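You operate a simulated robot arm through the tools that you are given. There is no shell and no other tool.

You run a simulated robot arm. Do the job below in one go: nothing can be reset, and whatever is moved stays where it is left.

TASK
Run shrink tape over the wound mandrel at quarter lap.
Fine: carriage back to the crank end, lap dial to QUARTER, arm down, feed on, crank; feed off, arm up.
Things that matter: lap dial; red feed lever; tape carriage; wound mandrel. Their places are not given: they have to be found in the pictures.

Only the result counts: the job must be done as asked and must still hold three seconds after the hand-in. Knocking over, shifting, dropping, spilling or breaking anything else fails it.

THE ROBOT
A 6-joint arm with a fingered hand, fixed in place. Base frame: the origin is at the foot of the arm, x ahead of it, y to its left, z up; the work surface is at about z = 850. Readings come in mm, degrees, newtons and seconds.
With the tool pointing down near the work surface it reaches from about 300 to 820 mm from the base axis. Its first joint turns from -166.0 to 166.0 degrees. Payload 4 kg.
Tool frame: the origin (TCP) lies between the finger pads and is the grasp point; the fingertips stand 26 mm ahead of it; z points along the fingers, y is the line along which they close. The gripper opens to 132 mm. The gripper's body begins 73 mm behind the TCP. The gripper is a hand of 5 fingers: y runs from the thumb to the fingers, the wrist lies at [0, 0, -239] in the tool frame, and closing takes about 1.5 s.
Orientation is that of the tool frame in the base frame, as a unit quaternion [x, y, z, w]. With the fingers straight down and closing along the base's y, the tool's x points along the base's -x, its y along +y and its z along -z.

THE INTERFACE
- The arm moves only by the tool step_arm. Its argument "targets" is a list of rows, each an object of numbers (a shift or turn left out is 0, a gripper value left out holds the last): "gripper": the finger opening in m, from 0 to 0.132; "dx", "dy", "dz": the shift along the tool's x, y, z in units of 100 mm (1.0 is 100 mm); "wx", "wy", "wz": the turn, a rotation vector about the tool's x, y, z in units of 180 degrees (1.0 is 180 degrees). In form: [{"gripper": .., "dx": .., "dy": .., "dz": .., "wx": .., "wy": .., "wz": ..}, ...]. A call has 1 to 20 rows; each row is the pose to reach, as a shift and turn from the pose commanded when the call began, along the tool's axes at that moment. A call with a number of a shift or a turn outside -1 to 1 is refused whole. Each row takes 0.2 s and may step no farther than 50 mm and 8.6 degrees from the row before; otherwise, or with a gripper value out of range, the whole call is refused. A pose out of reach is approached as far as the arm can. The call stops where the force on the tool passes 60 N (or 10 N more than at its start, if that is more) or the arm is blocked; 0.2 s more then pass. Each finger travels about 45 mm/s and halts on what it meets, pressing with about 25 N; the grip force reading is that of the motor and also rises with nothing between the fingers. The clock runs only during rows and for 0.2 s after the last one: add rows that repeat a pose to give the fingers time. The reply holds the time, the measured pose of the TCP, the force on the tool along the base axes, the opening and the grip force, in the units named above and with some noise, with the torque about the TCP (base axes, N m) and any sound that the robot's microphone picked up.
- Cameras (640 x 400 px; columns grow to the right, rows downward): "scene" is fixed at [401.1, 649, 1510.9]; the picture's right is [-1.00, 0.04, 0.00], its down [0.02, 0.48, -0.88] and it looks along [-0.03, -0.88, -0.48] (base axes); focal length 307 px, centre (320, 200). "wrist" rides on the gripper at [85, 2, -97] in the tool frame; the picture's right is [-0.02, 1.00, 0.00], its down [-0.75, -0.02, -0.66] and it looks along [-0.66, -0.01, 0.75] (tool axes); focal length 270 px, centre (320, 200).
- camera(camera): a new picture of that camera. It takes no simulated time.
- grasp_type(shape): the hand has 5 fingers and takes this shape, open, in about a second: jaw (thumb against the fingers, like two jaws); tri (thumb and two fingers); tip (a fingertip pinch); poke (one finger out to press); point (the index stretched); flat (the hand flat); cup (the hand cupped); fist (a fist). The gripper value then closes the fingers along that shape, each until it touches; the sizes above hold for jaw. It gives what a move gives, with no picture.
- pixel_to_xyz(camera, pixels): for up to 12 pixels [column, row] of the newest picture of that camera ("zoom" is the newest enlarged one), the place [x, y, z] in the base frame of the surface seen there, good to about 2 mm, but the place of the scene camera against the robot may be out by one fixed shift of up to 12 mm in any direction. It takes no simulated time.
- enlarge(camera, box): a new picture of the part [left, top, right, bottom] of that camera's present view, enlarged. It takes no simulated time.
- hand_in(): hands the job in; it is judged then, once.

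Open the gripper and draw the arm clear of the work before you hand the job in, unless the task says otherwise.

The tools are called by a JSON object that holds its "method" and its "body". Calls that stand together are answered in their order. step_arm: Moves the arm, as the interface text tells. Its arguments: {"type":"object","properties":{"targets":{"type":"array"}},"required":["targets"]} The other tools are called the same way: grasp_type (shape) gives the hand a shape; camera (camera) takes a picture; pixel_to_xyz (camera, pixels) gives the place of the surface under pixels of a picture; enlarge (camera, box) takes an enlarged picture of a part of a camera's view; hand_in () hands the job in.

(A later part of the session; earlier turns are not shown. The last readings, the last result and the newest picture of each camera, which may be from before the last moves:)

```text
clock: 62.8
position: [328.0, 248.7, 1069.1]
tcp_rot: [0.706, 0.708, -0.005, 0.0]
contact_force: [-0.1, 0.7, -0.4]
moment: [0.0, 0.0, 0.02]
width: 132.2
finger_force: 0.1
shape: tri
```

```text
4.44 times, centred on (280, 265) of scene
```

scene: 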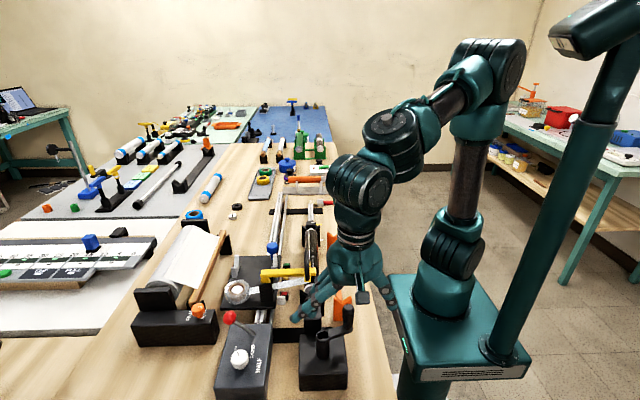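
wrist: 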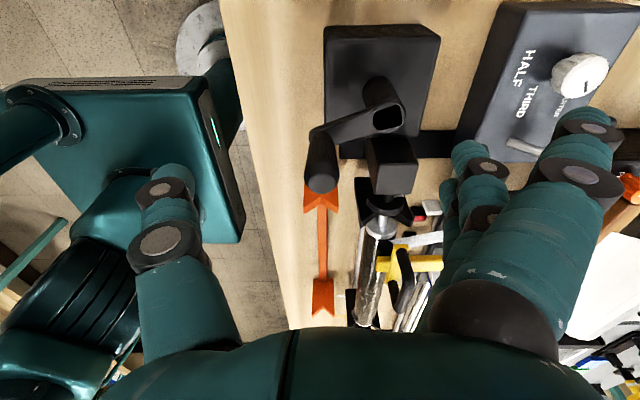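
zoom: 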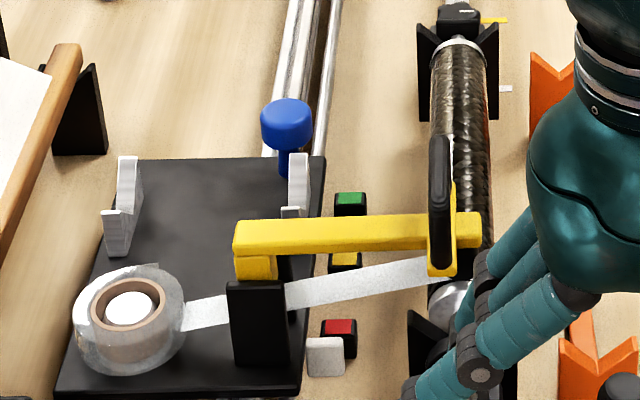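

Handle is now at (328.5,224), so it turns freely counter-clockwise from there. I center over it in tri shape, descend and close.

{"method": "step_arm", "body": {"targets": [{"gripper": 0.07, "dx": -0.12}, {"dx": -0.24}, {"dx": -0.24}, {"dx": -0.24, "dz": 0.2}]}}

{"method": "camera", "body": {"camera": "wrist"}}

{"method": "enlarge", "body": {"camera": "scene", "box": [260, 220, 420, 380]}}

```text
clock: 63.8
position: [327.6, 224.8, 1050.6]
tcp_rot: [0.707, 0.708, -0.006, 0.0]
contact_force: [-0.7, -0.2, -1.0]
moment: [-0.03, -0.02, -0.01]
width: 70.8
finger_force: 0.0
shape: tri
```

```text
taken
```

wrist: 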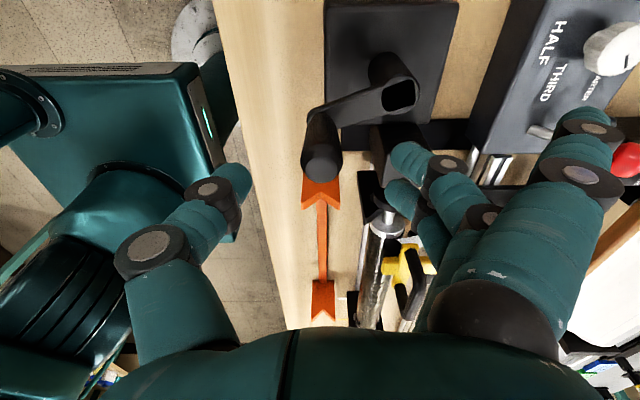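

```text
2.50 times, centred on (340, 300) of scene
```

zoom: 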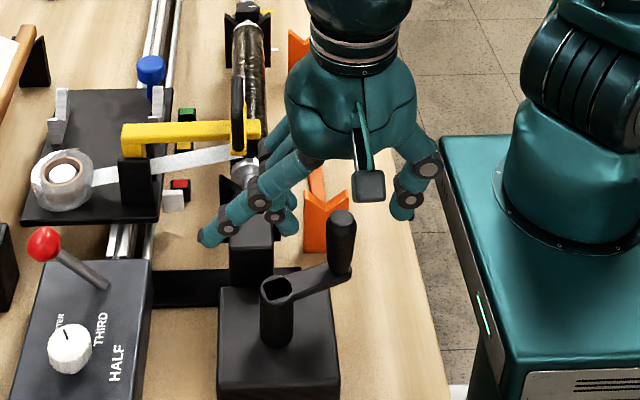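

Two fingers and the thumb stand around the handle at (321,150), the index stays out. I lower and close.

{"method": "step_arm", "body": {"targets": [{"dz": 0.2}, {"dz": 0.43}, {"dz": 0.43, "gripper": 0.01}, {"dz": 0.43}, {"dz": 0.43}, {"dz": 0.43}, {"dz": 0.43}, {"dz": 0.43}]}}

{"method": "camera", "body": {"camera": "wrist"}}

{"method": "enlarge", "body": {"camera": "scene", "box": [260, 220, 420, 380]}}

```text
clock: 65.6
position: [328.9, 222.9, 1007.8]
tcp_rot: [0.707, 0.707, -0.005, 0.0]
contact_force: [-2.7, -1.5, 1.3]
moment: [0.0, 0.06, 0.0]
width: 11.6
finger_force: 0.1
shape: tri
```

```text
taken
```

wrist: 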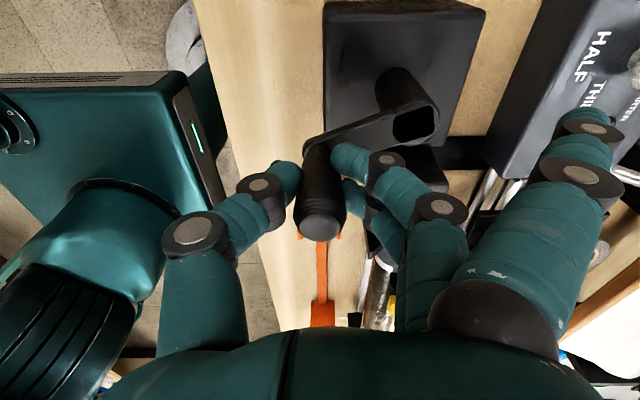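

```text
2.50 times, centred on (340, 300) of scene
```

zoom: 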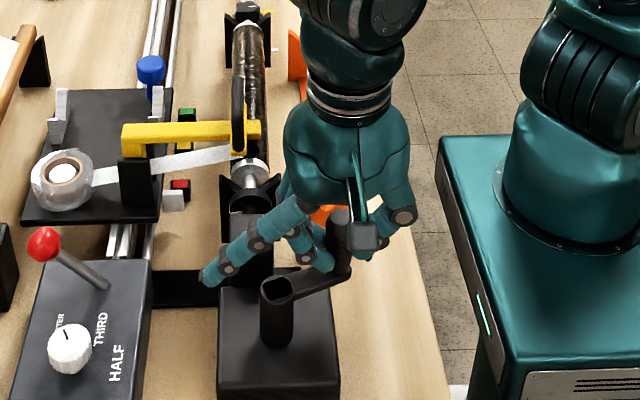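

The handle is pinched by thumb and two fingers. I turn counter-clockwise from about 197° to 270°.

{"method": "step_arm", "body": {"targets": [{"dy": 0.036, "dx": -0.089}, {"dy": 0.087, "dx": -0.17}, {"dy": 0.151, "dx": -0.241}, {"dy": 0.226, "dx": -0.3}, {"dy": 0.311, "dx": -0.345}, {"dy": 0.402, "dx": -0.375}, {"dy": 0.497, "dx": -0.388}, {"dy": 0.526, "dx": -0.389}]}}

{"method": "camera", "body": {"camera": "wrist"}}

{"method": "enlarge", "body": {"camera": "scene", "box": [260, 220, 420, 380]}}

{"method": "enlarge", "body": {"camera": "scene", "box": [220, 220, 340, 310]}}

```text
clock: 67.4
position: [378.9, 183.8, 1007.9]
tcp_rot: [0.707, 0.708, -0.005, 0.0]
contact_force: [-0.8, 4.1, 0.0]
moment: [0.07, 0.0, 0.02]
width: 11.0
finger_force: 0.0
shape: tri
```

```text
taken
```

wrist: 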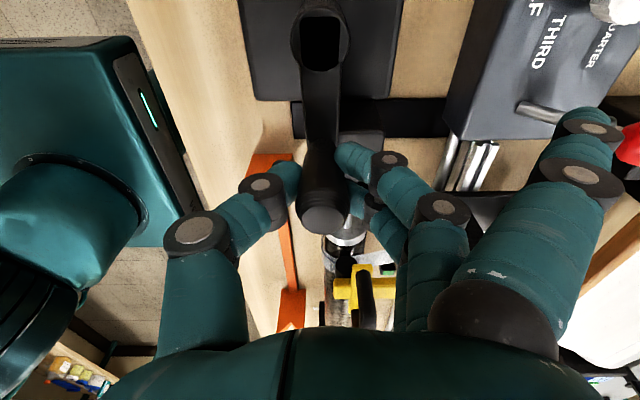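

```text
2.50 times, centred on (340, 300) of scene
```

zoom: 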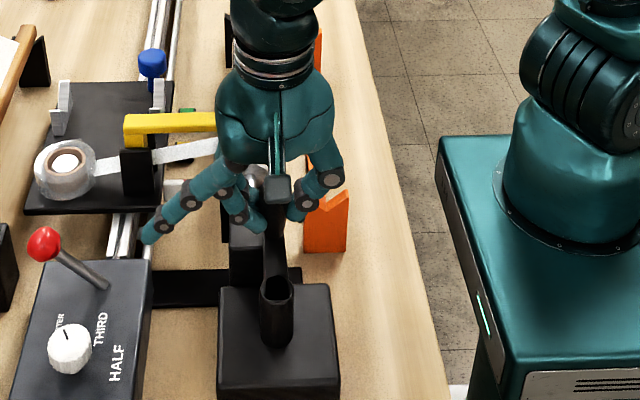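

```text
4.44 times, centred on (280, 265) of scene
```

zoom: 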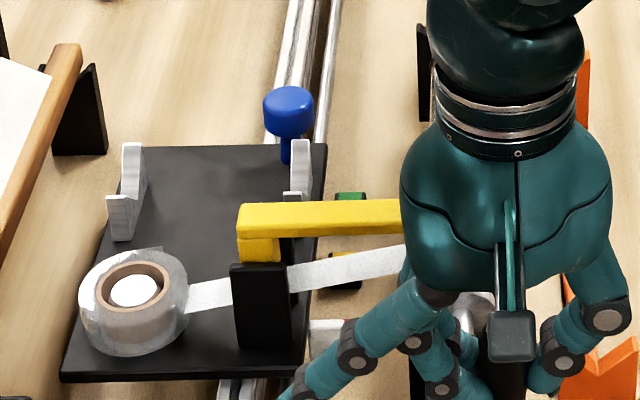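

Counter-clockwise works: the carriage moved about 14 mm toward -y. I continue to 315°, then full turns.

{"method": "step_arm", "body": {"targets": [{"dy": 0.096, "dx": 0.008}, {"dy": 0.188, "dx": 0.033}, {"dy": 0.275, "dx": 0.074}, {"dy": 0.354, "dx": 0.129}, {"dy": 0.389, "dx": 0.161}]}}

{"method": "enlarge", "body": {"camera": "scene", "box": [220, 220, 340, 310]}}

{"method": "camera", "body": {"camera": "wrist"}}

```text
clock: 68.6
position: [418.5, 200.1, 1007.9]
tcp_rot: [0.707, 0.708, -0.005, 0.001]
contact_force: [-1.7, -1.0, 0.9]
moment: [0.0, 0.03, 0.03]
width: 10.9
finger_force: 0.0
shape: tri
```

```text
4.44 times, centred on (280, 265) of scene
```

zoom: 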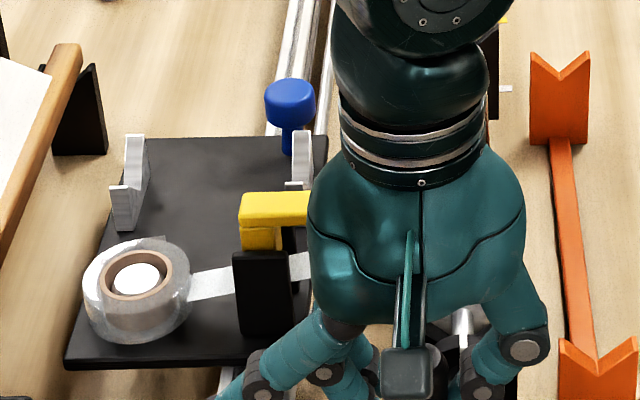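

```text
taken
```

wrist: 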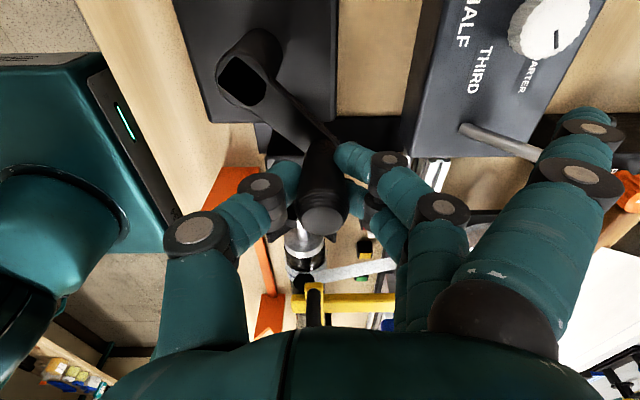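

The carriage keeps moving. Before passing 0° I check where the outstretched index tip is relative to lever and dial.

{"method": "enlarge", "body": {"camera": "scene", "box": [200, 240, 360, 400]}}

```text
2.50 times, centred on (280, 320) of scene
```

zoom: 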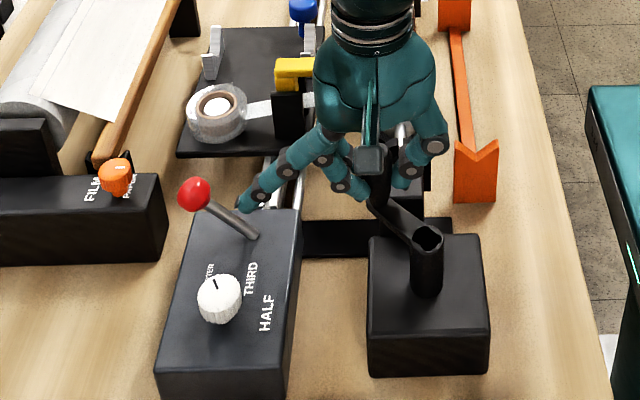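

{"method": "pixel_to_xyz", "body": {"camera": "zoom", "pixels": [[243, 203], [250, 195], [260, 183], [290, 160], [195, 195], [215, 207], [245, 230]]}}

```text
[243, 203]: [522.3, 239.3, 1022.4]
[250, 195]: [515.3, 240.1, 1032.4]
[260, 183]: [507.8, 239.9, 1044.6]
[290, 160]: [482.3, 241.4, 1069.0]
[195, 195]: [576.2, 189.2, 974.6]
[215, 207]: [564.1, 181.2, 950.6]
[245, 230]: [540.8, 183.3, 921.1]
```

The index tip is at z≈1014, well above lever and dial. I run one full counter-clockwise turn.

{"method": "step_arm", "body": {"targets": [{"dy": 0.1096, "dx": 0.1565}, {"dy": 0.159, "dx": 0.3409}, {"dy": 0.1423, "dx": 0.5313}, {"dy": 0.0617, "dx": 0.7044}, {"dy": -0.0734, "dx": 0.8395}, {"dy": -0.2466, "dx": 0.9202}, {"dy": -0.4369, "dx": 0.9368}, {"dy": -0.6213, "dx": 0.8874}, {"dy": -0.7778, "dx": 0.7778}, {"dy": -0.8874, "dx": 0.6213}, {"dy": -0.9368, "dx": 0.4369}, {"dy": -0.9202, "dx": 0.2466}, {"dy": -0.8395, "dx": 0.0734}, {"dy": -0.7044, "dx": -0.0617}, {"dy": -0.5313, "dx": -0.1423}, {"dy": -0.3409, "dx": -0.159}, {"dy": -0.1565, "dx": -0.1096}, {"dy": 0, "dx": 0}]}}

{"method": "camera", "body": {"camera": "wrist"}}

{"method": "camera", "body": {"camera": "scene"}}

{"method": "enlarge", "body": {"camera": "scene", "box": [220, 180, 360, 310]}}

```text
clock: 72.4
position: [419.6, 198.2, 1007.5]
tcp_rot: [0.707, 0.707, -0.006, 0.001]
contact_force: [-2.2, 0.1, -0.7]
moment: [-0.02, 0.02, -0.02]
width: 11.2
finger_force: 0.1
shape: tri
```

```text
taken
```

wrist: 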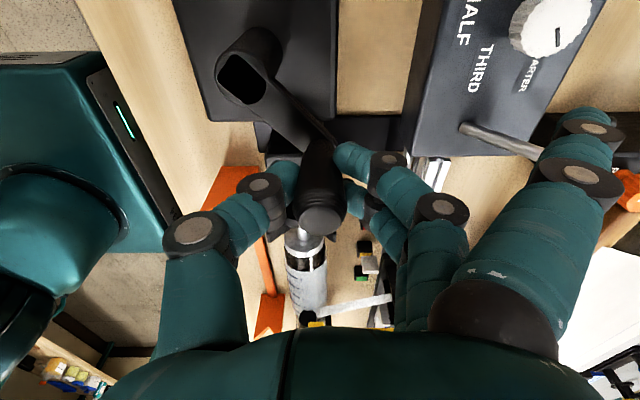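

```text
taken
```

scene: 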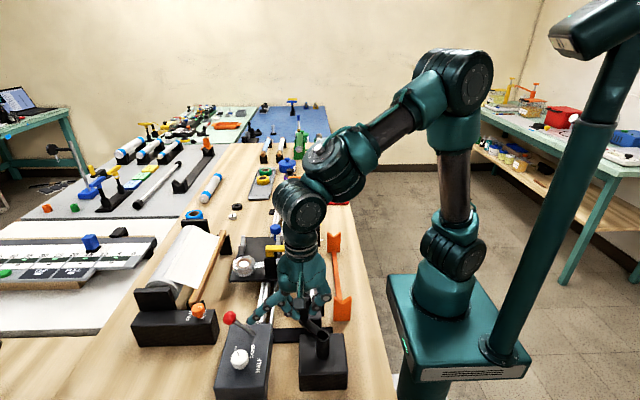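

```text
3.08 times, centred on (290, 245) of scene
```

zoom: 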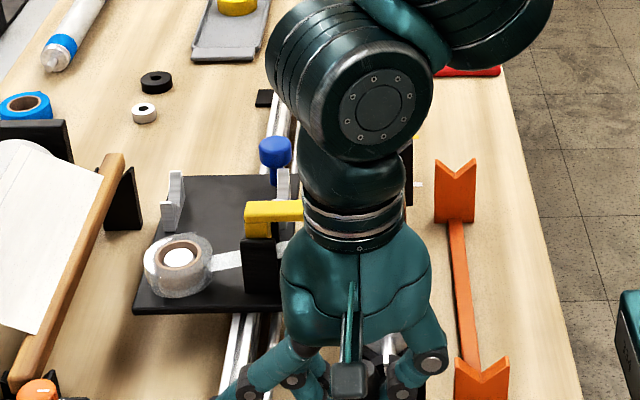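

Tape is being laid. I measure the carriage progress (blue knob) in the scene picture.

{"method": "pixel_to_xyz", "body": {"camera": "zoom", "pixels": [[275, 145], [275, 140], [262, 240], [275, 210], [262, 255]]}}

{"method": "pixel_to_xyz", "body": {"camera": "wrist", "pixels": [[306, 240], [306, 258], [306, 275], [306, 300], [306, 315], [371, 265], [365, 248]]}}

{"method": "enlarge", "body": {"camera": "wrist", "box": [260, 220, 420, 330]}}

```text
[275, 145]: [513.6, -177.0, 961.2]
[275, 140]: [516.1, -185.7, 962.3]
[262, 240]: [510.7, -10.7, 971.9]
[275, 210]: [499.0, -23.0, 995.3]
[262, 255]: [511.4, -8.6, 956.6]
```

```text
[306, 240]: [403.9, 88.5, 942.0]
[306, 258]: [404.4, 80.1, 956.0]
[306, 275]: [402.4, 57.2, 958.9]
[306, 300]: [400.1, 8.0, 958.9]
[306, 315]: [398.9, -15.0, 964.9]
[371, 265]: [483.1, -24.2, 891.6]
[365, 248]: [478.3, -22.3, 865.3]
```

```text
3.64 times, centred on (340, 275) of wrist
```

zoom: 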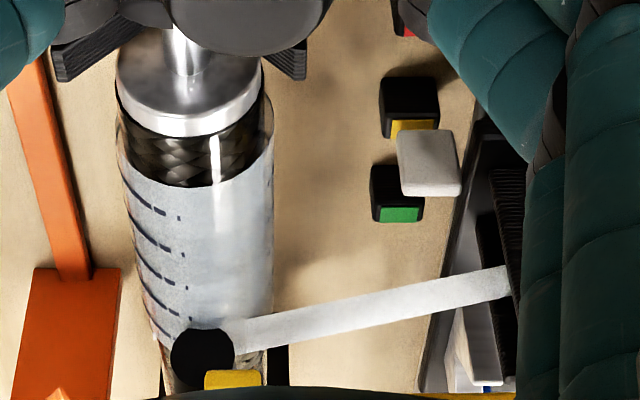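

Feed is about 73 mm per crank turn: the pointer went from y≈76 to -23, and the tape shows even laps. I run another full turn.

{"method": "step_arm", "body": {"targets": [{"dy": 0.1096, "dx": 0.1565}, {"dy": 0.159, "dx": 0.3409}, {"dy": 0.1423, "dx": 0.5313}, {"dy": 0.0617, "dx": 0.7044}, {"dy": -0.0734, "dx": 0.8395}, {"dy": -0.2466, "dx": 0.9202}, {"dy": -0.4369, "dx": 0.9368}, {"dy": -0.6213, "dx": 0.8874}, {"dy": -0.7778, "dx": 0.7778}, {"dy": -0.8874, "dx": 0.6213}, {"dy": -0.9368, "dx": 0.4369}, {"dy": -0.9202, "dx": 0.2466}, {"dy": -0.8395, "dx": 0.0734}, {"dy": -0.7044, "dx": -0.0617}, {"dy": -0.5313, "dx": -0.1423}, {"dy": -0.3409, "dx": -0.159}, {"dy": -0.1565, "dx": -0.1096}, {"dy": 0, "dx": 0}]}}

{"method": "camera", "body": {"camera": "wrist"}}

{"method": "enlarge", "body": {"camera": "scene", "box": [220, 180, 360, 310]}}

```text
clock: 76.2
position: [419.8, 198.3, 1008.1]
tcp_rot: [0.706, 0.708, -0.006, 0.001]
contact_force: [-2.5, 1.0, 0.0]
moment: [0.03, 0.05, 0.0]
width: 10.9
finger_force: 0.1
shape: tri
```

```text
taken
```

wrist: 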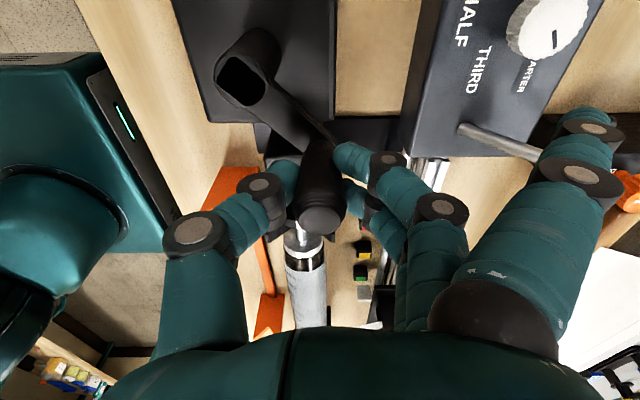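

```text
3.08 times, centred on (290, 245) of scene
```

zoom: 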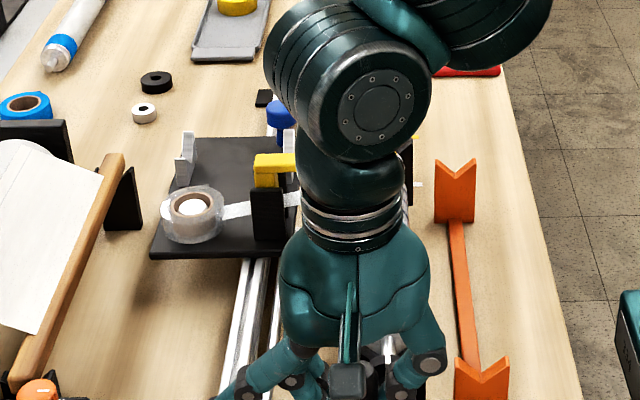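

Carriage is near y -96. I turn a further half turn to 135°, which also opens the view of the mandrel.

{"method": "step_arm", "body": {"targets": [{"dy": 0.1096, "dx": 0.1565}, {"dy": 0.159, "dx": 0.3409}, {"dy": 0.1423, "dx": 0.5313}, {"dy": 0.0617, "dx": 0.7044}, {"dy": -0.0734, "dx": 0.8395}, {"dy": -0.2466, "dx": 0.9202}, {"dy": -0.4369, "dx": 0.9368}, {"dy": -0.6213, "dx": 0.8874}, {"dy": -0.7778, "dx": 0.7778}]}}

{"method": "camera", "body": {"camera": "wrist"}}

{"method": "enlarge", "body": {"camera": "scene", "box": [240, 190, 340, 290]}}

```text
clock: 78.2
position: [339.8, 276.7, 1008.4]
tcp_rot: [0.706, 0.708, -0.005, 0.001]
contact_force: [-1.7, 2.4, 1.4]
moment: [0.11, 0.05, 0.01]
width: 10.8
finger_force: 0.1
shape: tri
```

```text
taken
```

wrist: 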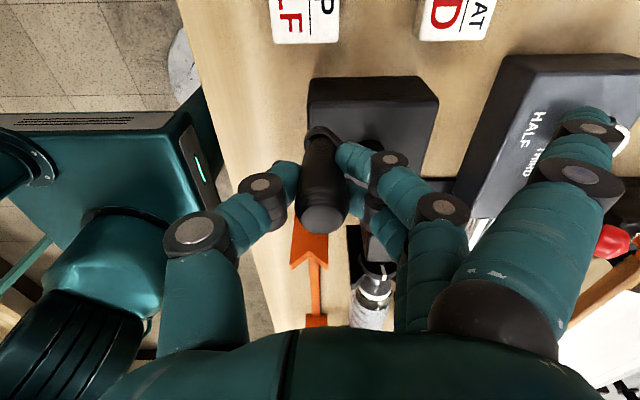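

```text
4.00 times, centred on (290, 240) of scene
```

zoom: 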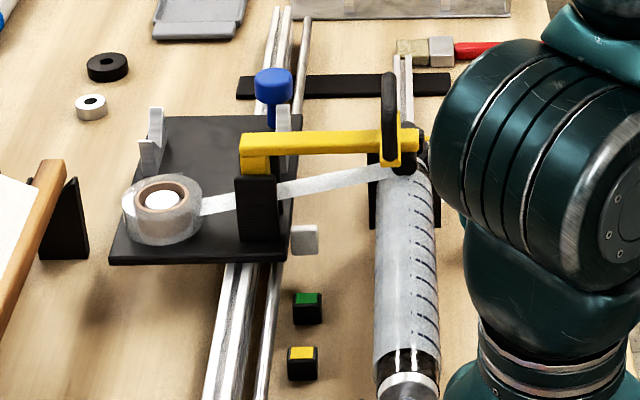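

The roller is near the tail collar. I measure pointer, roller and collar positions.

{"method": "pixel_to_xyz", "body": {"camera": "zoom", "pixels": [[305, 240], [260, 215], [395, 180], [405, 300], [405, 345], [407, 365], [407, 385], [425, 165], [412, 165], [400, 172], [272, 85], [405, 190]]}}

{"method": "enlarge", "body": {"camera": "scene", "box": [290, 215, 340, 255]}}

{"method": "enlarge", "body": {"camera": "scene", "box": [290, 260, 340, 300]}}

```text
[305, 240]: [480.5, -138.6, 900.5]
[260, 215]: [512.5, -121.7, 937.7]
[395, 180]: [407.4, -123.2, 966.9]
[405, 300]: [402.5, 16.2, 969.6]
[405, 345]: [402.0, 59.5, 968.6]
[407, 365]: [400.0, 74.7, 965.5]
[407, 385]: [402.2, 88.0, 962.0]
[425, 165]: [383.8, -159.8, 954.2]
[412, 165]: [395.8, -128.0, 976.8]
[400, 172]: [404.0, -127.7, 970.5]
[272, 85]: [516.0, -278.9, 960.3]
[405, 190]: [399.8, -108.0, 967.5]
```

```text
10.00 times, centred on (315, 235) of scene
```

zoom: 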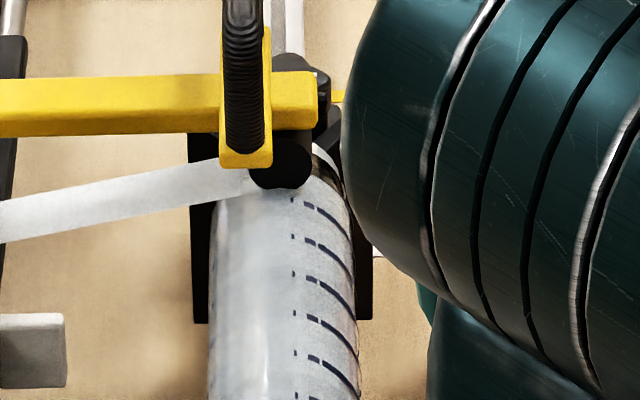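

```text
10.00 times, centred on (315, 280) of scene
```

zoom: 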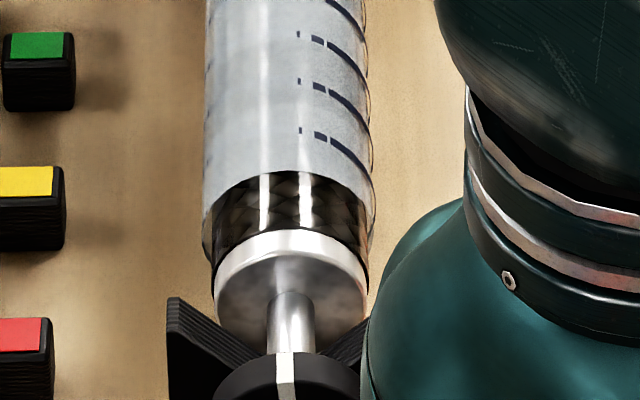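

The pointer is back at its original tail position (y≈-139) and a thin dark strip remains before the tail collar. I turn on slowly, watching force.

{"method": "step_arm", "body": {"targets": [{"dy": -0.061, "dx": -0.074}, {"dy": -0.109, "dx": -0.157}, {"dy": -0.142, "dx": -0.247}, {"dy": -0.159, "dx": -0.341}]}}

{"method": "enlarge", "body": {"camera": "scene", "box": [240, 190, 340, 290]}}

{"method": "pixel_to_xyz", "body": {"camera": "zoom", "pixels": [[305, 236], [272, 80], [425, 165], [425, 155]]}}

{"method": "enlarge", "body": {"camera": "scene", "box": [290, 215, 340, 255]}}

```text
clock: 79.2
position: [324.8, 242.2, 1009.5]
tcp_rot: [0.707, 0.707, -0.006, 0.001]
contact_force: [0.9, 1.9, -1.9]
moment: [0.02, 0.0, -0.01]
width: 10.8
finger_force: 0.0
shape: tri
```

```text
4.00 times, centred on (290, 240) of scene
```

zoom: 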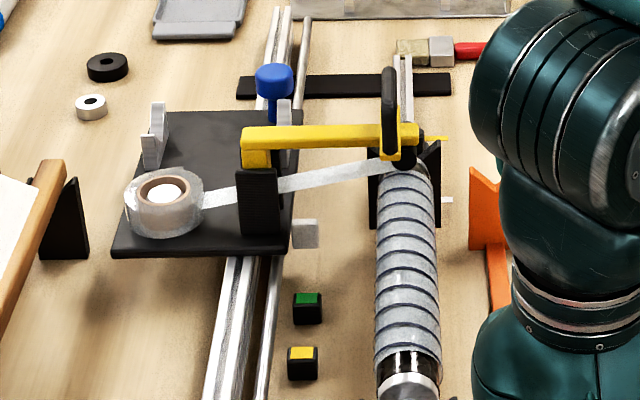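

```text
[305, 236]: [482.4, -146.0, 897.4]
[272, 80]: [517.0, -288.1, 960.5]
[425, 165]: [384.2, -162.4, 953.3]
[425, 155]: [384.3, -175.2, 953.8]
```

```text
10.00 times, centred on (315, 235) of scene
```

zoom: 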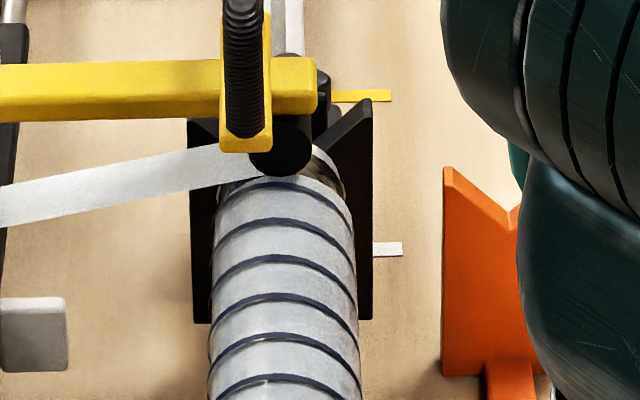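

Still free. I keep turning slowly by another 30° and check.

{"method": "step_arm", "body": {"targets": [{"dy": 0.0, "dx": -0.096}, {"dy": 0.017, "dx": -0.19}, {"dy": 0.049, "dx": -0.28}]}}

{"method": "enlarge", "body": {"camera": "scene", "box": [240, 190, 340, 290]}}

{"method": "pixel_to_xyz", "body": {"camera": "zoom", "pixels": [[305, 230], [272, 75], [425, 165], [425, 155]]}}

{"method": "enlarge", "body": {"camera": "scene", "box": [290, 215, 340, 255]}}

```text
clock: 80.0
position: [331.0, 214.2, 1007.9]
tcp_rot: [0.707, 0.707, -0.005, 0.001]
contact_force: [-1.6, 1.1, 0.5]
moment: [-0.01, 0.07, 0.01]
width: 10.7
finger_force: 0.1
shape: tri
```

```text
4.00 times, centred on (290, 240) of scene
```

zoom: 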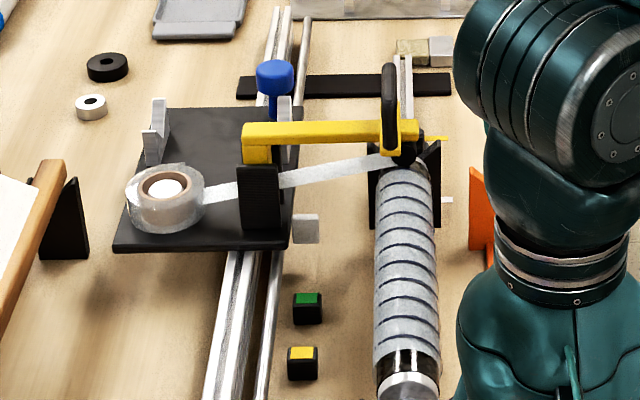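

```text
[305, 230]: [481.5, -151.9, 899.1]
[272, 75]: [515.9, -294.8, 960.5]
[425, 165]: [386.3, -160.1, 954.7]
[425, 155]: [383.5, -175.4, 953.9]
```

```text
10.00 times, centred on (315, 235) of scene
```

zoom: 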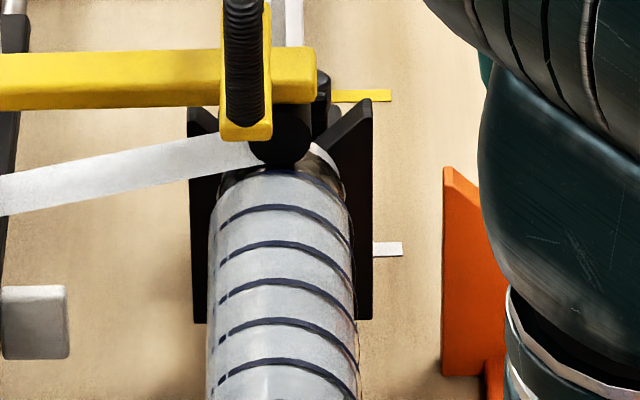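

The roller is about at the tail collar. I release the handle and rise for a top view to judge the coverage before finishing.

{"method": "step_arm", "body": {"targets": [{"gripper": 0.06}, {}, {}, {}, {"dz": -0.4}, {"dz": -0.8}, {"dz": -1.0}]}}

{"method": "step_arm", "body": {"targets": [{"dz": -0.3, "dx": -0.3}, {"dz": -0.6, "dx": -0.6}, {"dz": -0.9, "dx": -1.0}]}}

{"method": "camera", "body": {"camera": "wrist"}}

{"method": "camera", "body": {"camera": "scene"}}

```text
clock: 81.6
position: [330.9, 216.6, 1111.6]
tcp_rot: [0.706, 0.708, -0.006, 0.0]
contact_force: [-0.1, 0.5, 0.1]
moment: [0.02, -0.01, 0.0]
width: 59.4
finger_force: 0.0
shape: tri
```

```text
clock: 82.4
position: [330.8, 115.6, 1201.9]
tcp_rot: [0.706, 0.708, -0.005, 0.001]
contact_force: [0.4, 0.6, -0.4]
moment: [0.0, 0.01, 0.0]
width: 59.2
finger_force: 0.0
shape: tri
```

```text
taken
```

wrist: 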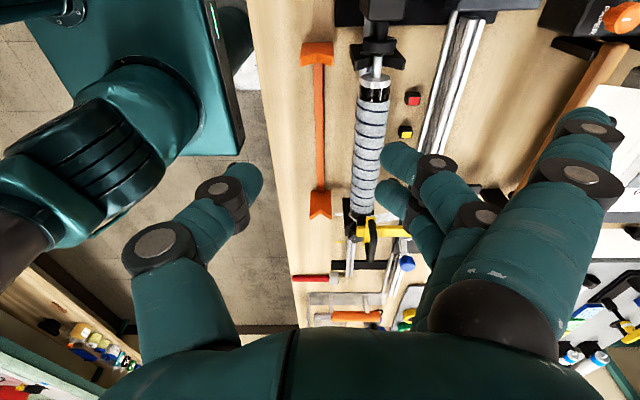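

```text
taken
```

scene: 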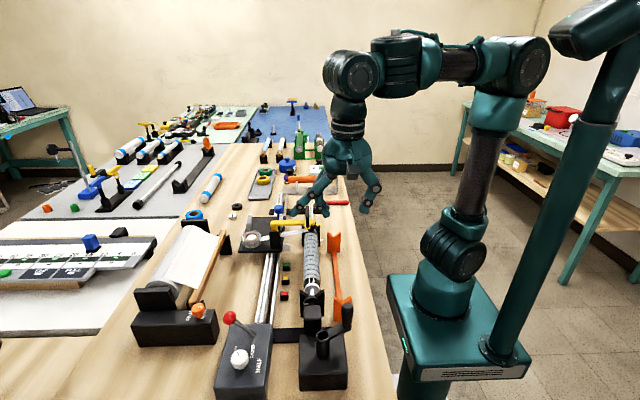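

{"method": "enlarge", "body": {"camera": "scene", "box": [290, 215, 340, 255]}}

{"method": "enlarge", "body": {"camera": "scene", "box": [290, 260, 340, 300]}}

{"method": "enlarge", "body": {"camera": "wrist", "box": [320, 60, 430, 280]}}

{"method": "pixel_to_xyz", "body": {"camera": "wrist", "pixels": [[376, 82], [374, 95], [372, 108], [368, 160], [362, 205], [361, 214], [368, 228], [408, 262], [375, 232]]}}

```text
10.00 times, centred on (315, 235) of scene
```

zoom: 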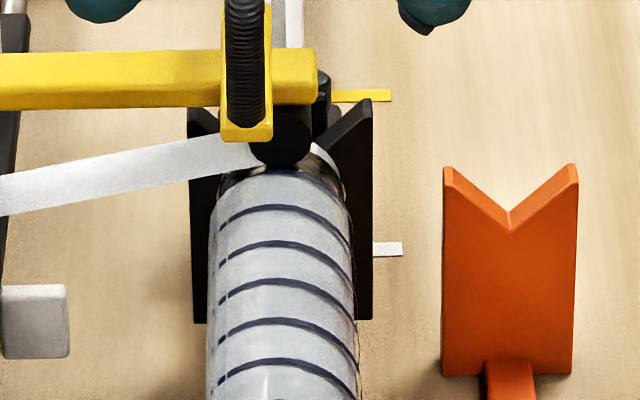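

```text
10.00 times, centred on (315, 280) of scene
```

zoom: 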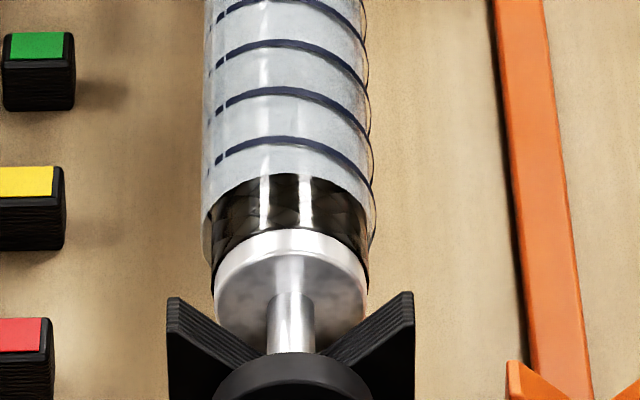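

```text
1.82 times, centred on (375, 170) of wrist
```

zoom: 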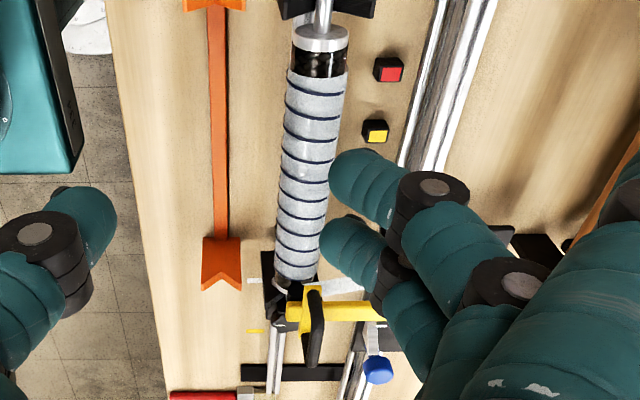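

```text
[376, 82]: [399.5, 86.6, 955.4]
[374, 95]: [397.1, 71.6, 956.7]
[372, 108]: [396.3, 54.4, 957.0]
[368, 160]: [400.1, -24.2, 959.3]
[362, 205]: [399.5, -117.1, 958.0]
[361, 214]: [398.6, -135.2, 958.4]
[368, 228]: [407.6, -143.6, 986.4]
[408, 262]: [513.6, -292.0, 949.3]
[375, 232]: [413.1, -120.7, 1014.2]
```

Tape runs from y≈68 to at least -137, with laps uniform. I move along -y for a closer look at the tail end.

{"method": "step_arm", "body": {"targets": [{"dx": -0.4}, {"dx": -0.8}, {"dx": -1.0}]}}

{"method": "step_arm", "body": {"targets": [{"dx": -0.3, "dy": 0.1}, {"dx": -0.5, "dy": 0.3}]}}

{"method": "camera", "body": {"camera": "wrist"}}

{"method": "enlarge", "body": {"camera": "wrist", "box": [260, 60, 380, 160]}}

```text
clock: 83.2
position: [331.4, 16.2, 1201.1]
tcp_rot: [0.706, 0.708, -0.006, 0.0]
contact_force: [0.2, -0.8, 0.6]
moment: [0.05, -0.02, -0.04]
width: 59.3
finger_force: 0.1
shape: tri
```

```text
clock: 83.8
position: [361.8, -33.8, 1199.2]
tcp_rot: [0.706, 0.708, -0.006, 0.0]
contact_force: [-0.1, 0.6, -0.2]
moment: [0.04, -0.01, -0.03]
width: 59.1
finger_force: 0.1
shape: tri
```

```text
taken
```

wrist: 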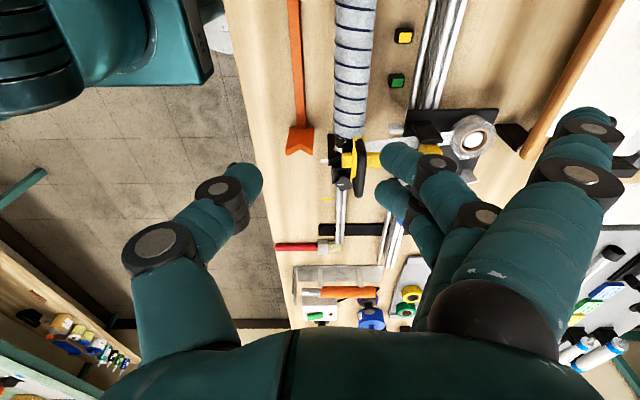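

```text
4.00 times, centred on (320, 110) of wrist
```

zoom: 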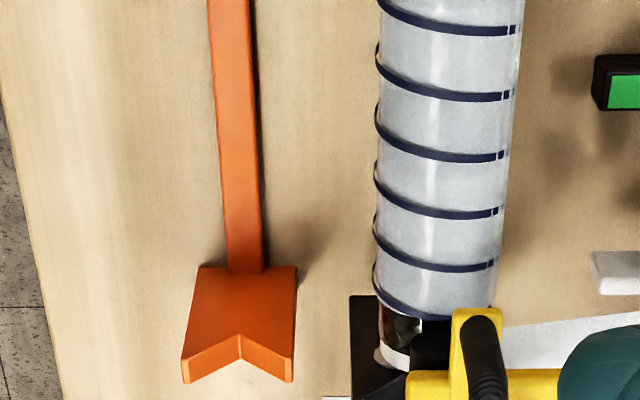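

{"method": "pixel_to_xyz", "body": {"camera": "zoom", "pixels": [[405, 35], [405, 93], [405, 150], [405, 205], [405, 260], [405, 308], [400, 325], [400, 338], [395, 355], [430, 345], [610, 275]]}}

{"method": "enlarge", "body": {"camera": "wrist", "box": [310, 115, 390, 175]}}

```text
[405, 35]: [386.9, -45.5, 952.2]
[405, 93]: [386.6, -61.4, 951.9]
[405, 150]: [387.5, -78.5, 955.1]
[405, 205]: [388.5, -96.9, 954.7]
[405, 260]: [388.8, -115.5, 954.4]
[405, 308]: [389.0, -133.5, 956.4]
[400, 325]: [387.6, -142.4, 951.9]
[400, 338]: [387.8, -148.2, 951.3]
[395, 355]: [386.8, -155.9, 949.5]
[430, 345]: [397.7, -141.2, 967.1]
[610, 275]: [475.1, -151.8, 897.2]
```

```text
6.67 times, centred on (350, 145) of wrist
```

zoom: 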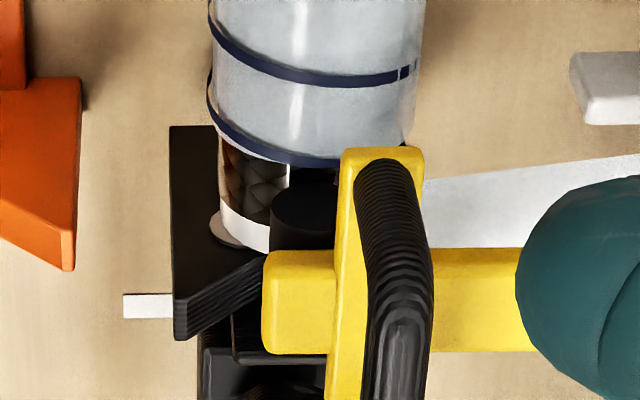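

Lap pitch is about 17.5 mm and the taped span (66 to -136) is centred on the mandrel with equal margins at both ends: the wrap is complete. Next I switch to jaw shape and go to the feed lever to turn it off.

{"method": "grasp_type", "body": {"shape": "jaw"}}

{"method": "step_arm", "body": {"targets": [{"dx": 0.33, "dy": 0.33, "gripper": 0.08}, {"dx": 0.66, "dy": 0.66}, {"dx": 1.0, "dy": 1.0}]}}

{"method": "step_arm", "body": {"targets": [{"dx": 0.33, "dy": 0.33}, {"dx": 0.66, "dy": 0.66}, {"dx": 1.0, "dy": 1.0}, {"dx": 1.0, "dy": 1.0, "dz": 0.4}, {"dx": 1.0, "dy": 1.0, "dz": 0.8}]}}

{"method": "step_arm", "body": {"targets": [{"dx": 0.18, "dy": 0.13}, {"dx": 0.18, "dy": 0.13, "dz": 0.3}]}}

{"method": "camera", "body": {"camera": "wrist"}}

{"method": "camera", "body": {"camera": "scene"}}

```text
clock: 84.7
position: [362.2, -33.7, 1200.5]
tcp_rot: [0.707, 0.707, -0.005, 0.0]
contact_force: [-0.3, -0.7, -0.9]
moment: [-0.01, 0.01, 0.0]
width: 131.8
finger_force: 0.0
shape: jaw
```

```text
clock: 85.5
position: [461.7, 66.8, 1197.1]
tcp_rot: [0.706, 0.708, -0.005, 0.001]
contact_force: [-0.2, 0.5, 0.7]
moment: [0.02, -0.04, -0.03]
width: 80.5
finger_force: 0.1
shape: jaw
```

```text
clock: 86.7
position: [595.7, 168.0, 1133.8]
tcp_rot: [0.79, 0.613, -0.007, 0.0]
contact_force: [-7.5, 1.1, 0.3]
moment: [-0.08, -0.62, 0.12]
width: 80.6
finger_force: 0.0
shape: jaw
out of reach, approached as far as the arm can: row 5
```

```text
clock: 87.3
position: [593.0, 190.3, 1110.9]
tcp_rot: [0.707, 0.707, -0.007, -0.001]
contact_force: [0.2, 0.2, -0.5]
moment: [0.0, 0.03, 0.02]
width: 80.2
finger_force: 0.0
shape: jaw
out of reach, approached as far as the arm can: row 2
```

```text
taken
```

wrist: 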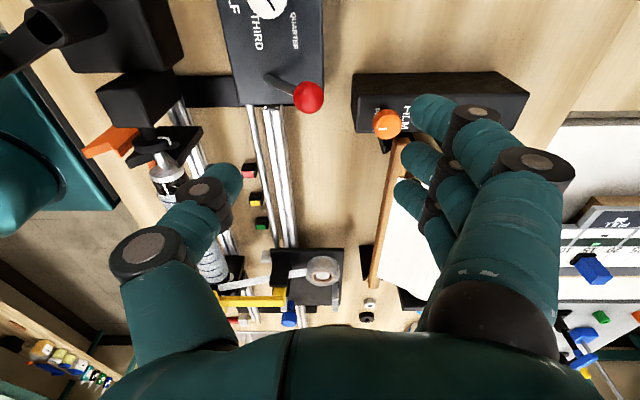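

```text
taken
```

scene: 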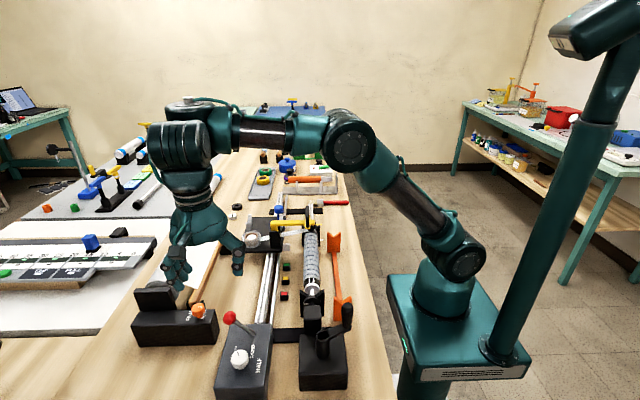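

The arm reported a reach limit on the way (now at (593,190,1111)). I nudge back toward -x and check whether it follows.

{"method": "step_arm", "body": {"targets": [{"dy": -0.1}, {"dy": -0.2}, {"dy": -0.2}]}}

```text
clock: 88.1
position: [581.5, 210.7, 1122.1]
tcp_rot: [0.707, 0.707, -0.008, -0.019]
contact_force: [-0.8, 1.4, -1.1]
moment: [0.0, -0.03, -0.01]
width: 80.4
finger_force: 0.1
shape: jaw
out of reach, approached as far as the arm can: row 1, 2, 3
```

The arm isn't following properly here; I retreat up and back toward the base to restore a good posture.

{"method": "step_arm", "body": {"targets": [{"dy": -0.3, "dz": -0.2}, {"dy": -0.6, "dz": -0.4}, {"dy": -0.9, "dz": -0.7}, {"dy": -1.0, "dz": -1.0}, {"dy": -1.0, "dz": -1.0}]}}

{"method": "camera", "body": {"camera": "scene"}}

```text
clock: 89.3
position: [473.2, 192.1, 1212.1]
tcp_rot: [0.706, 0.708, -0.005, 0.001]
contact_force: [0.5, 0.0, 0.1]
moment: [0.04, 0.02, 0.03]
width: 80.2
finger_force: 0.1
shape: jaw
out of reach, approached as far as the arm can: row 1, 2, 3
```

```text
taken
```

scene: 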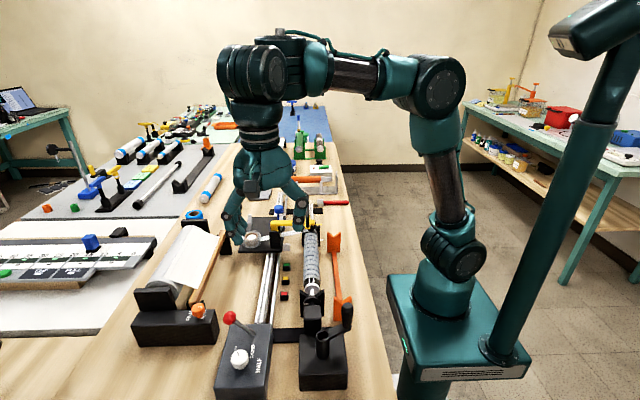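

Posture restored at (473,192,1212). The height was the problem, so I lower first here, then go outward to the lever.

{"method": "step_arm", "body": {"targets": [{"dz": 0.4, "dx": -0.04}, {"dz": 0.8, "dx": -0.08}, {"dz": 1.0, "dx": -0.08}]}}

{"method": "step_arm", "body": {"targets": [{"dz": 0.2, "dy": 0.2}, {"dz": 0.4, "dy": 0.5}, {"dz": 0.55, "dy": 0.8}, {"dz": 0.6, "dy": 1.0}]}}

{"method": "camera", "body": {"camera": "wrist"}}

{"method": "camera", "body": {"camera": "scene"}}

```text
clock: 90.1
position: [495.9, 215.2, 1166.6]
tcp_rot: [0.707, 0.706, -0.013, -0.031]
contact_force: [0.8, 0.1, -0.4]
moment: [-0.02, 0.02, 0.01]
width: 80.3
finger_force: 0.1
shape: jaw
out of reach, approached as far as the arm can: row 1, 2, 3
```

```text
clock: 91.1
position: [574.3, 181.2, 1051.5]
tcp_rot: [0.706, 0.709, -0.006, 0.0]
contact_force: [-1.3, 0.2, 0.4]
moment: [0.02, 0.02, 0.01]
width: 80.2
finger_force: 0.1
shape: jaw
out of reach, approached as far as the arm can: row 1
```

```text
taken
```

wrist: 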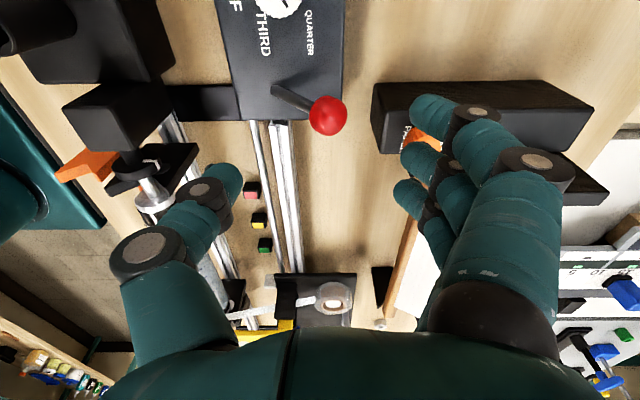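

```text
taken
```

scene: 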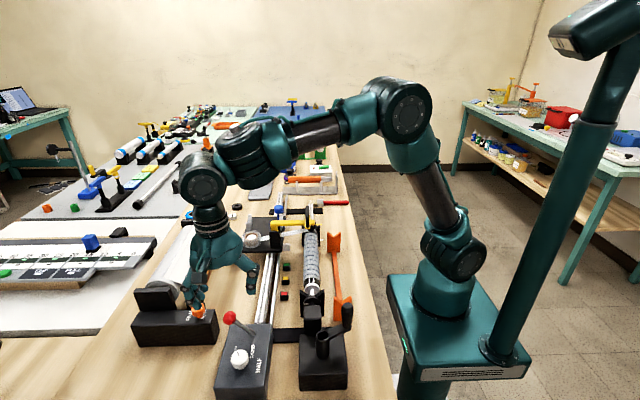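

Now at (574,181,1051) as commanded; the lever knob is at px (328,115). I measure it and the film box top.

{"method": "pixel_to_xyz", "body": {"camera": "wrist", "pixels": [[328, 115], [328, 105], [345, 115], [312, 118], [420, 110], [385, 110], [413, 135], [290, 98]]}}

```text
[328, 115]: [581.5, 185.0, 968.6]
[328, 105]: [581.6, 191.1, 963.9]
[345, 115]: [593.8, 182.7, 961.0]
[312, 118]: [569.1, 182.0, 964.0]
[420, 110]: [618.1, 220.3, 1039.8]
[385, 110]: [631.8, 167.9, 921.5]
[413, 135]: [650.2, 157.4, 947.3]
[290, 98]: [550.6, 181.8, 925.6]
```

Knob centre ≈ (581,182,958); film box top is z 921 from x 630. I narrow the opening to 56 mm and lower around the knob.

{"method": "step_arm", "body": {"targets": [{"gripper": 0.056, "dy": 0.03}, {"dy": 0.03, "dz": 0.2}, {"dy": 0.03, "dz": 0.4}, {"dy": 0.03, "dz": 0.6}, {"dy": 0.03, "dz": 0.82}]}}

{"method": "camera", "body": {"camera": "wrist"}}

{"method": "enlarge", "body": {"camera": "scene", "box": [140, 240, 300, 400]}}

```text
clock: 92.3
position: [577.3, 180.1, 971.2]
tcp_rot: [0.706, 0.708, -0.006, 0.001]
contact_force: [-0.3, -0.3, -0.2]
moment: [-0.01, 0.03, 0.03]
width: 56.9
finger_force: 0.0
shape: jaw
```

```text
taken
```

wrist: 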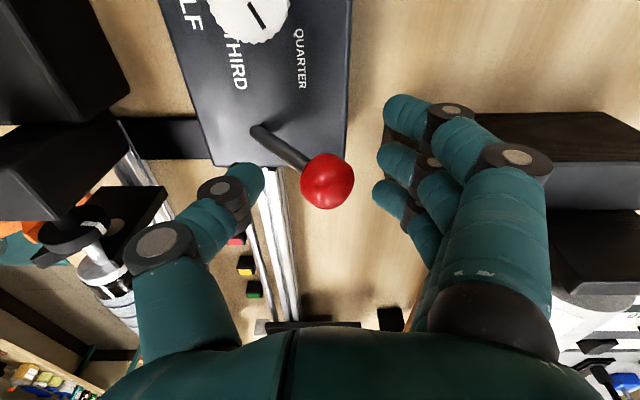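

```text
2.50 times, centred on (220, 320) of scene
```

zoom: 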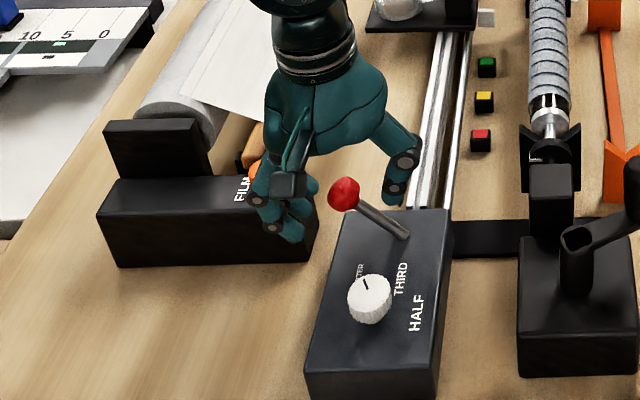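

The knob is between thumb and fingers. I push toward -x with the fingers, rising slightly as the lever comes upright.

{"method": "step_arm", "body": {"targets": [{"dy": -0.12, "dz": 0.0}, {"dy": -0.22, "dz": -0.03}, {"dy": -0.32, "dz": -0.07}, {"dy": -0.42, "dz": -0.1}, {"dy": -0.52, "dz": -0.12}, {"dy": -0.58, "dz": -0.13}, {"dy": -0.64, "dz": -0.13}, {"dy": -0.7, "dz": -0.13}]}}

{"method": "camera", "body": {"camera": "wrist"}}

{"method": "enlarge", "body": {"camera": "scene", "box": [180, 240, 340, 400]}}

```text
clock: 94.1
position: [506.9, 181.6, 984.0]
tcp_rot: [0.707, 0.707, -0.006, 0.001]
contact_force: [4.5, -1.0, 0.7]
moment: [0.0, -0.13, -0.02]
width: 58.3
finger_force: 0.0
shape: jaw
```

```text
taken
```

wrist: 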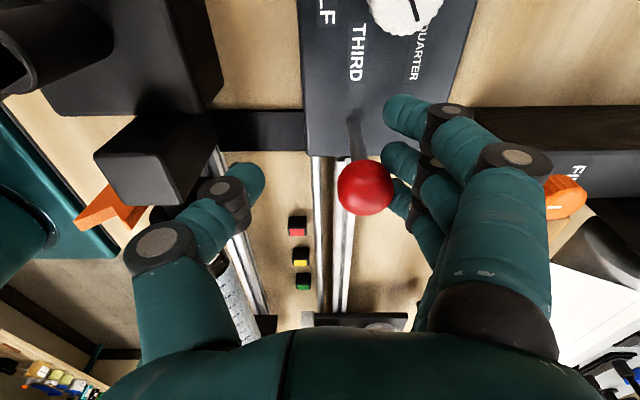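

```text
2.50 times, centred on (260, 320) of scene
```

zoom: 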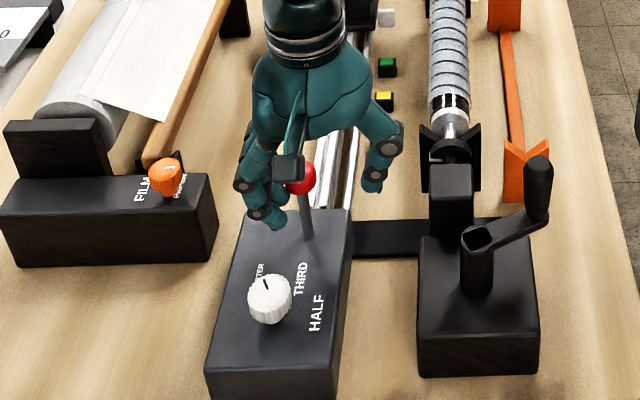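

The lever is nearly upright with only 4.5 N. I push a bit further until it meets its stop.

{"method": "step_arm", "body": {"targets": [{"dy": -0.04}, {"dy": -0.08}, {"dy": -0.11}]}}

{"method": "camera", "body": {"camera": "wrist"}}

{"method": "pixel_to_xyz", "body": {"camera": "wrist", "pixels": [[367, 185], [357, 135], [355, 125]]}}

```text
clock: 94.9
position: [495.7, 181.8, 984.4]
tcp_rot: [0.707, 0.707, -0.005, 0.001]
contact_force: [14.3, -1.9, 4.4]
moment: [-0.04, -0.46, -0.05]
width: 62.7
finger_force: 0.0
shape: jaw
```

```text
taken
```

wrist: 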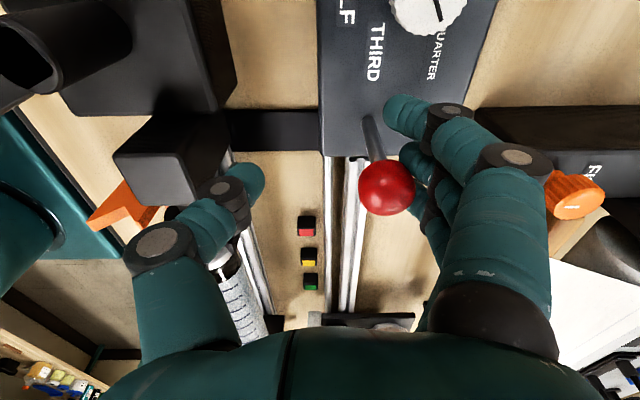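

```text
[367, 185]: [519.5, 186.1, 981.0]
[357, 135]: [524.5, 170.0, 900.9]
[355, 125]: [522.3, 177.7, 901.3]
```

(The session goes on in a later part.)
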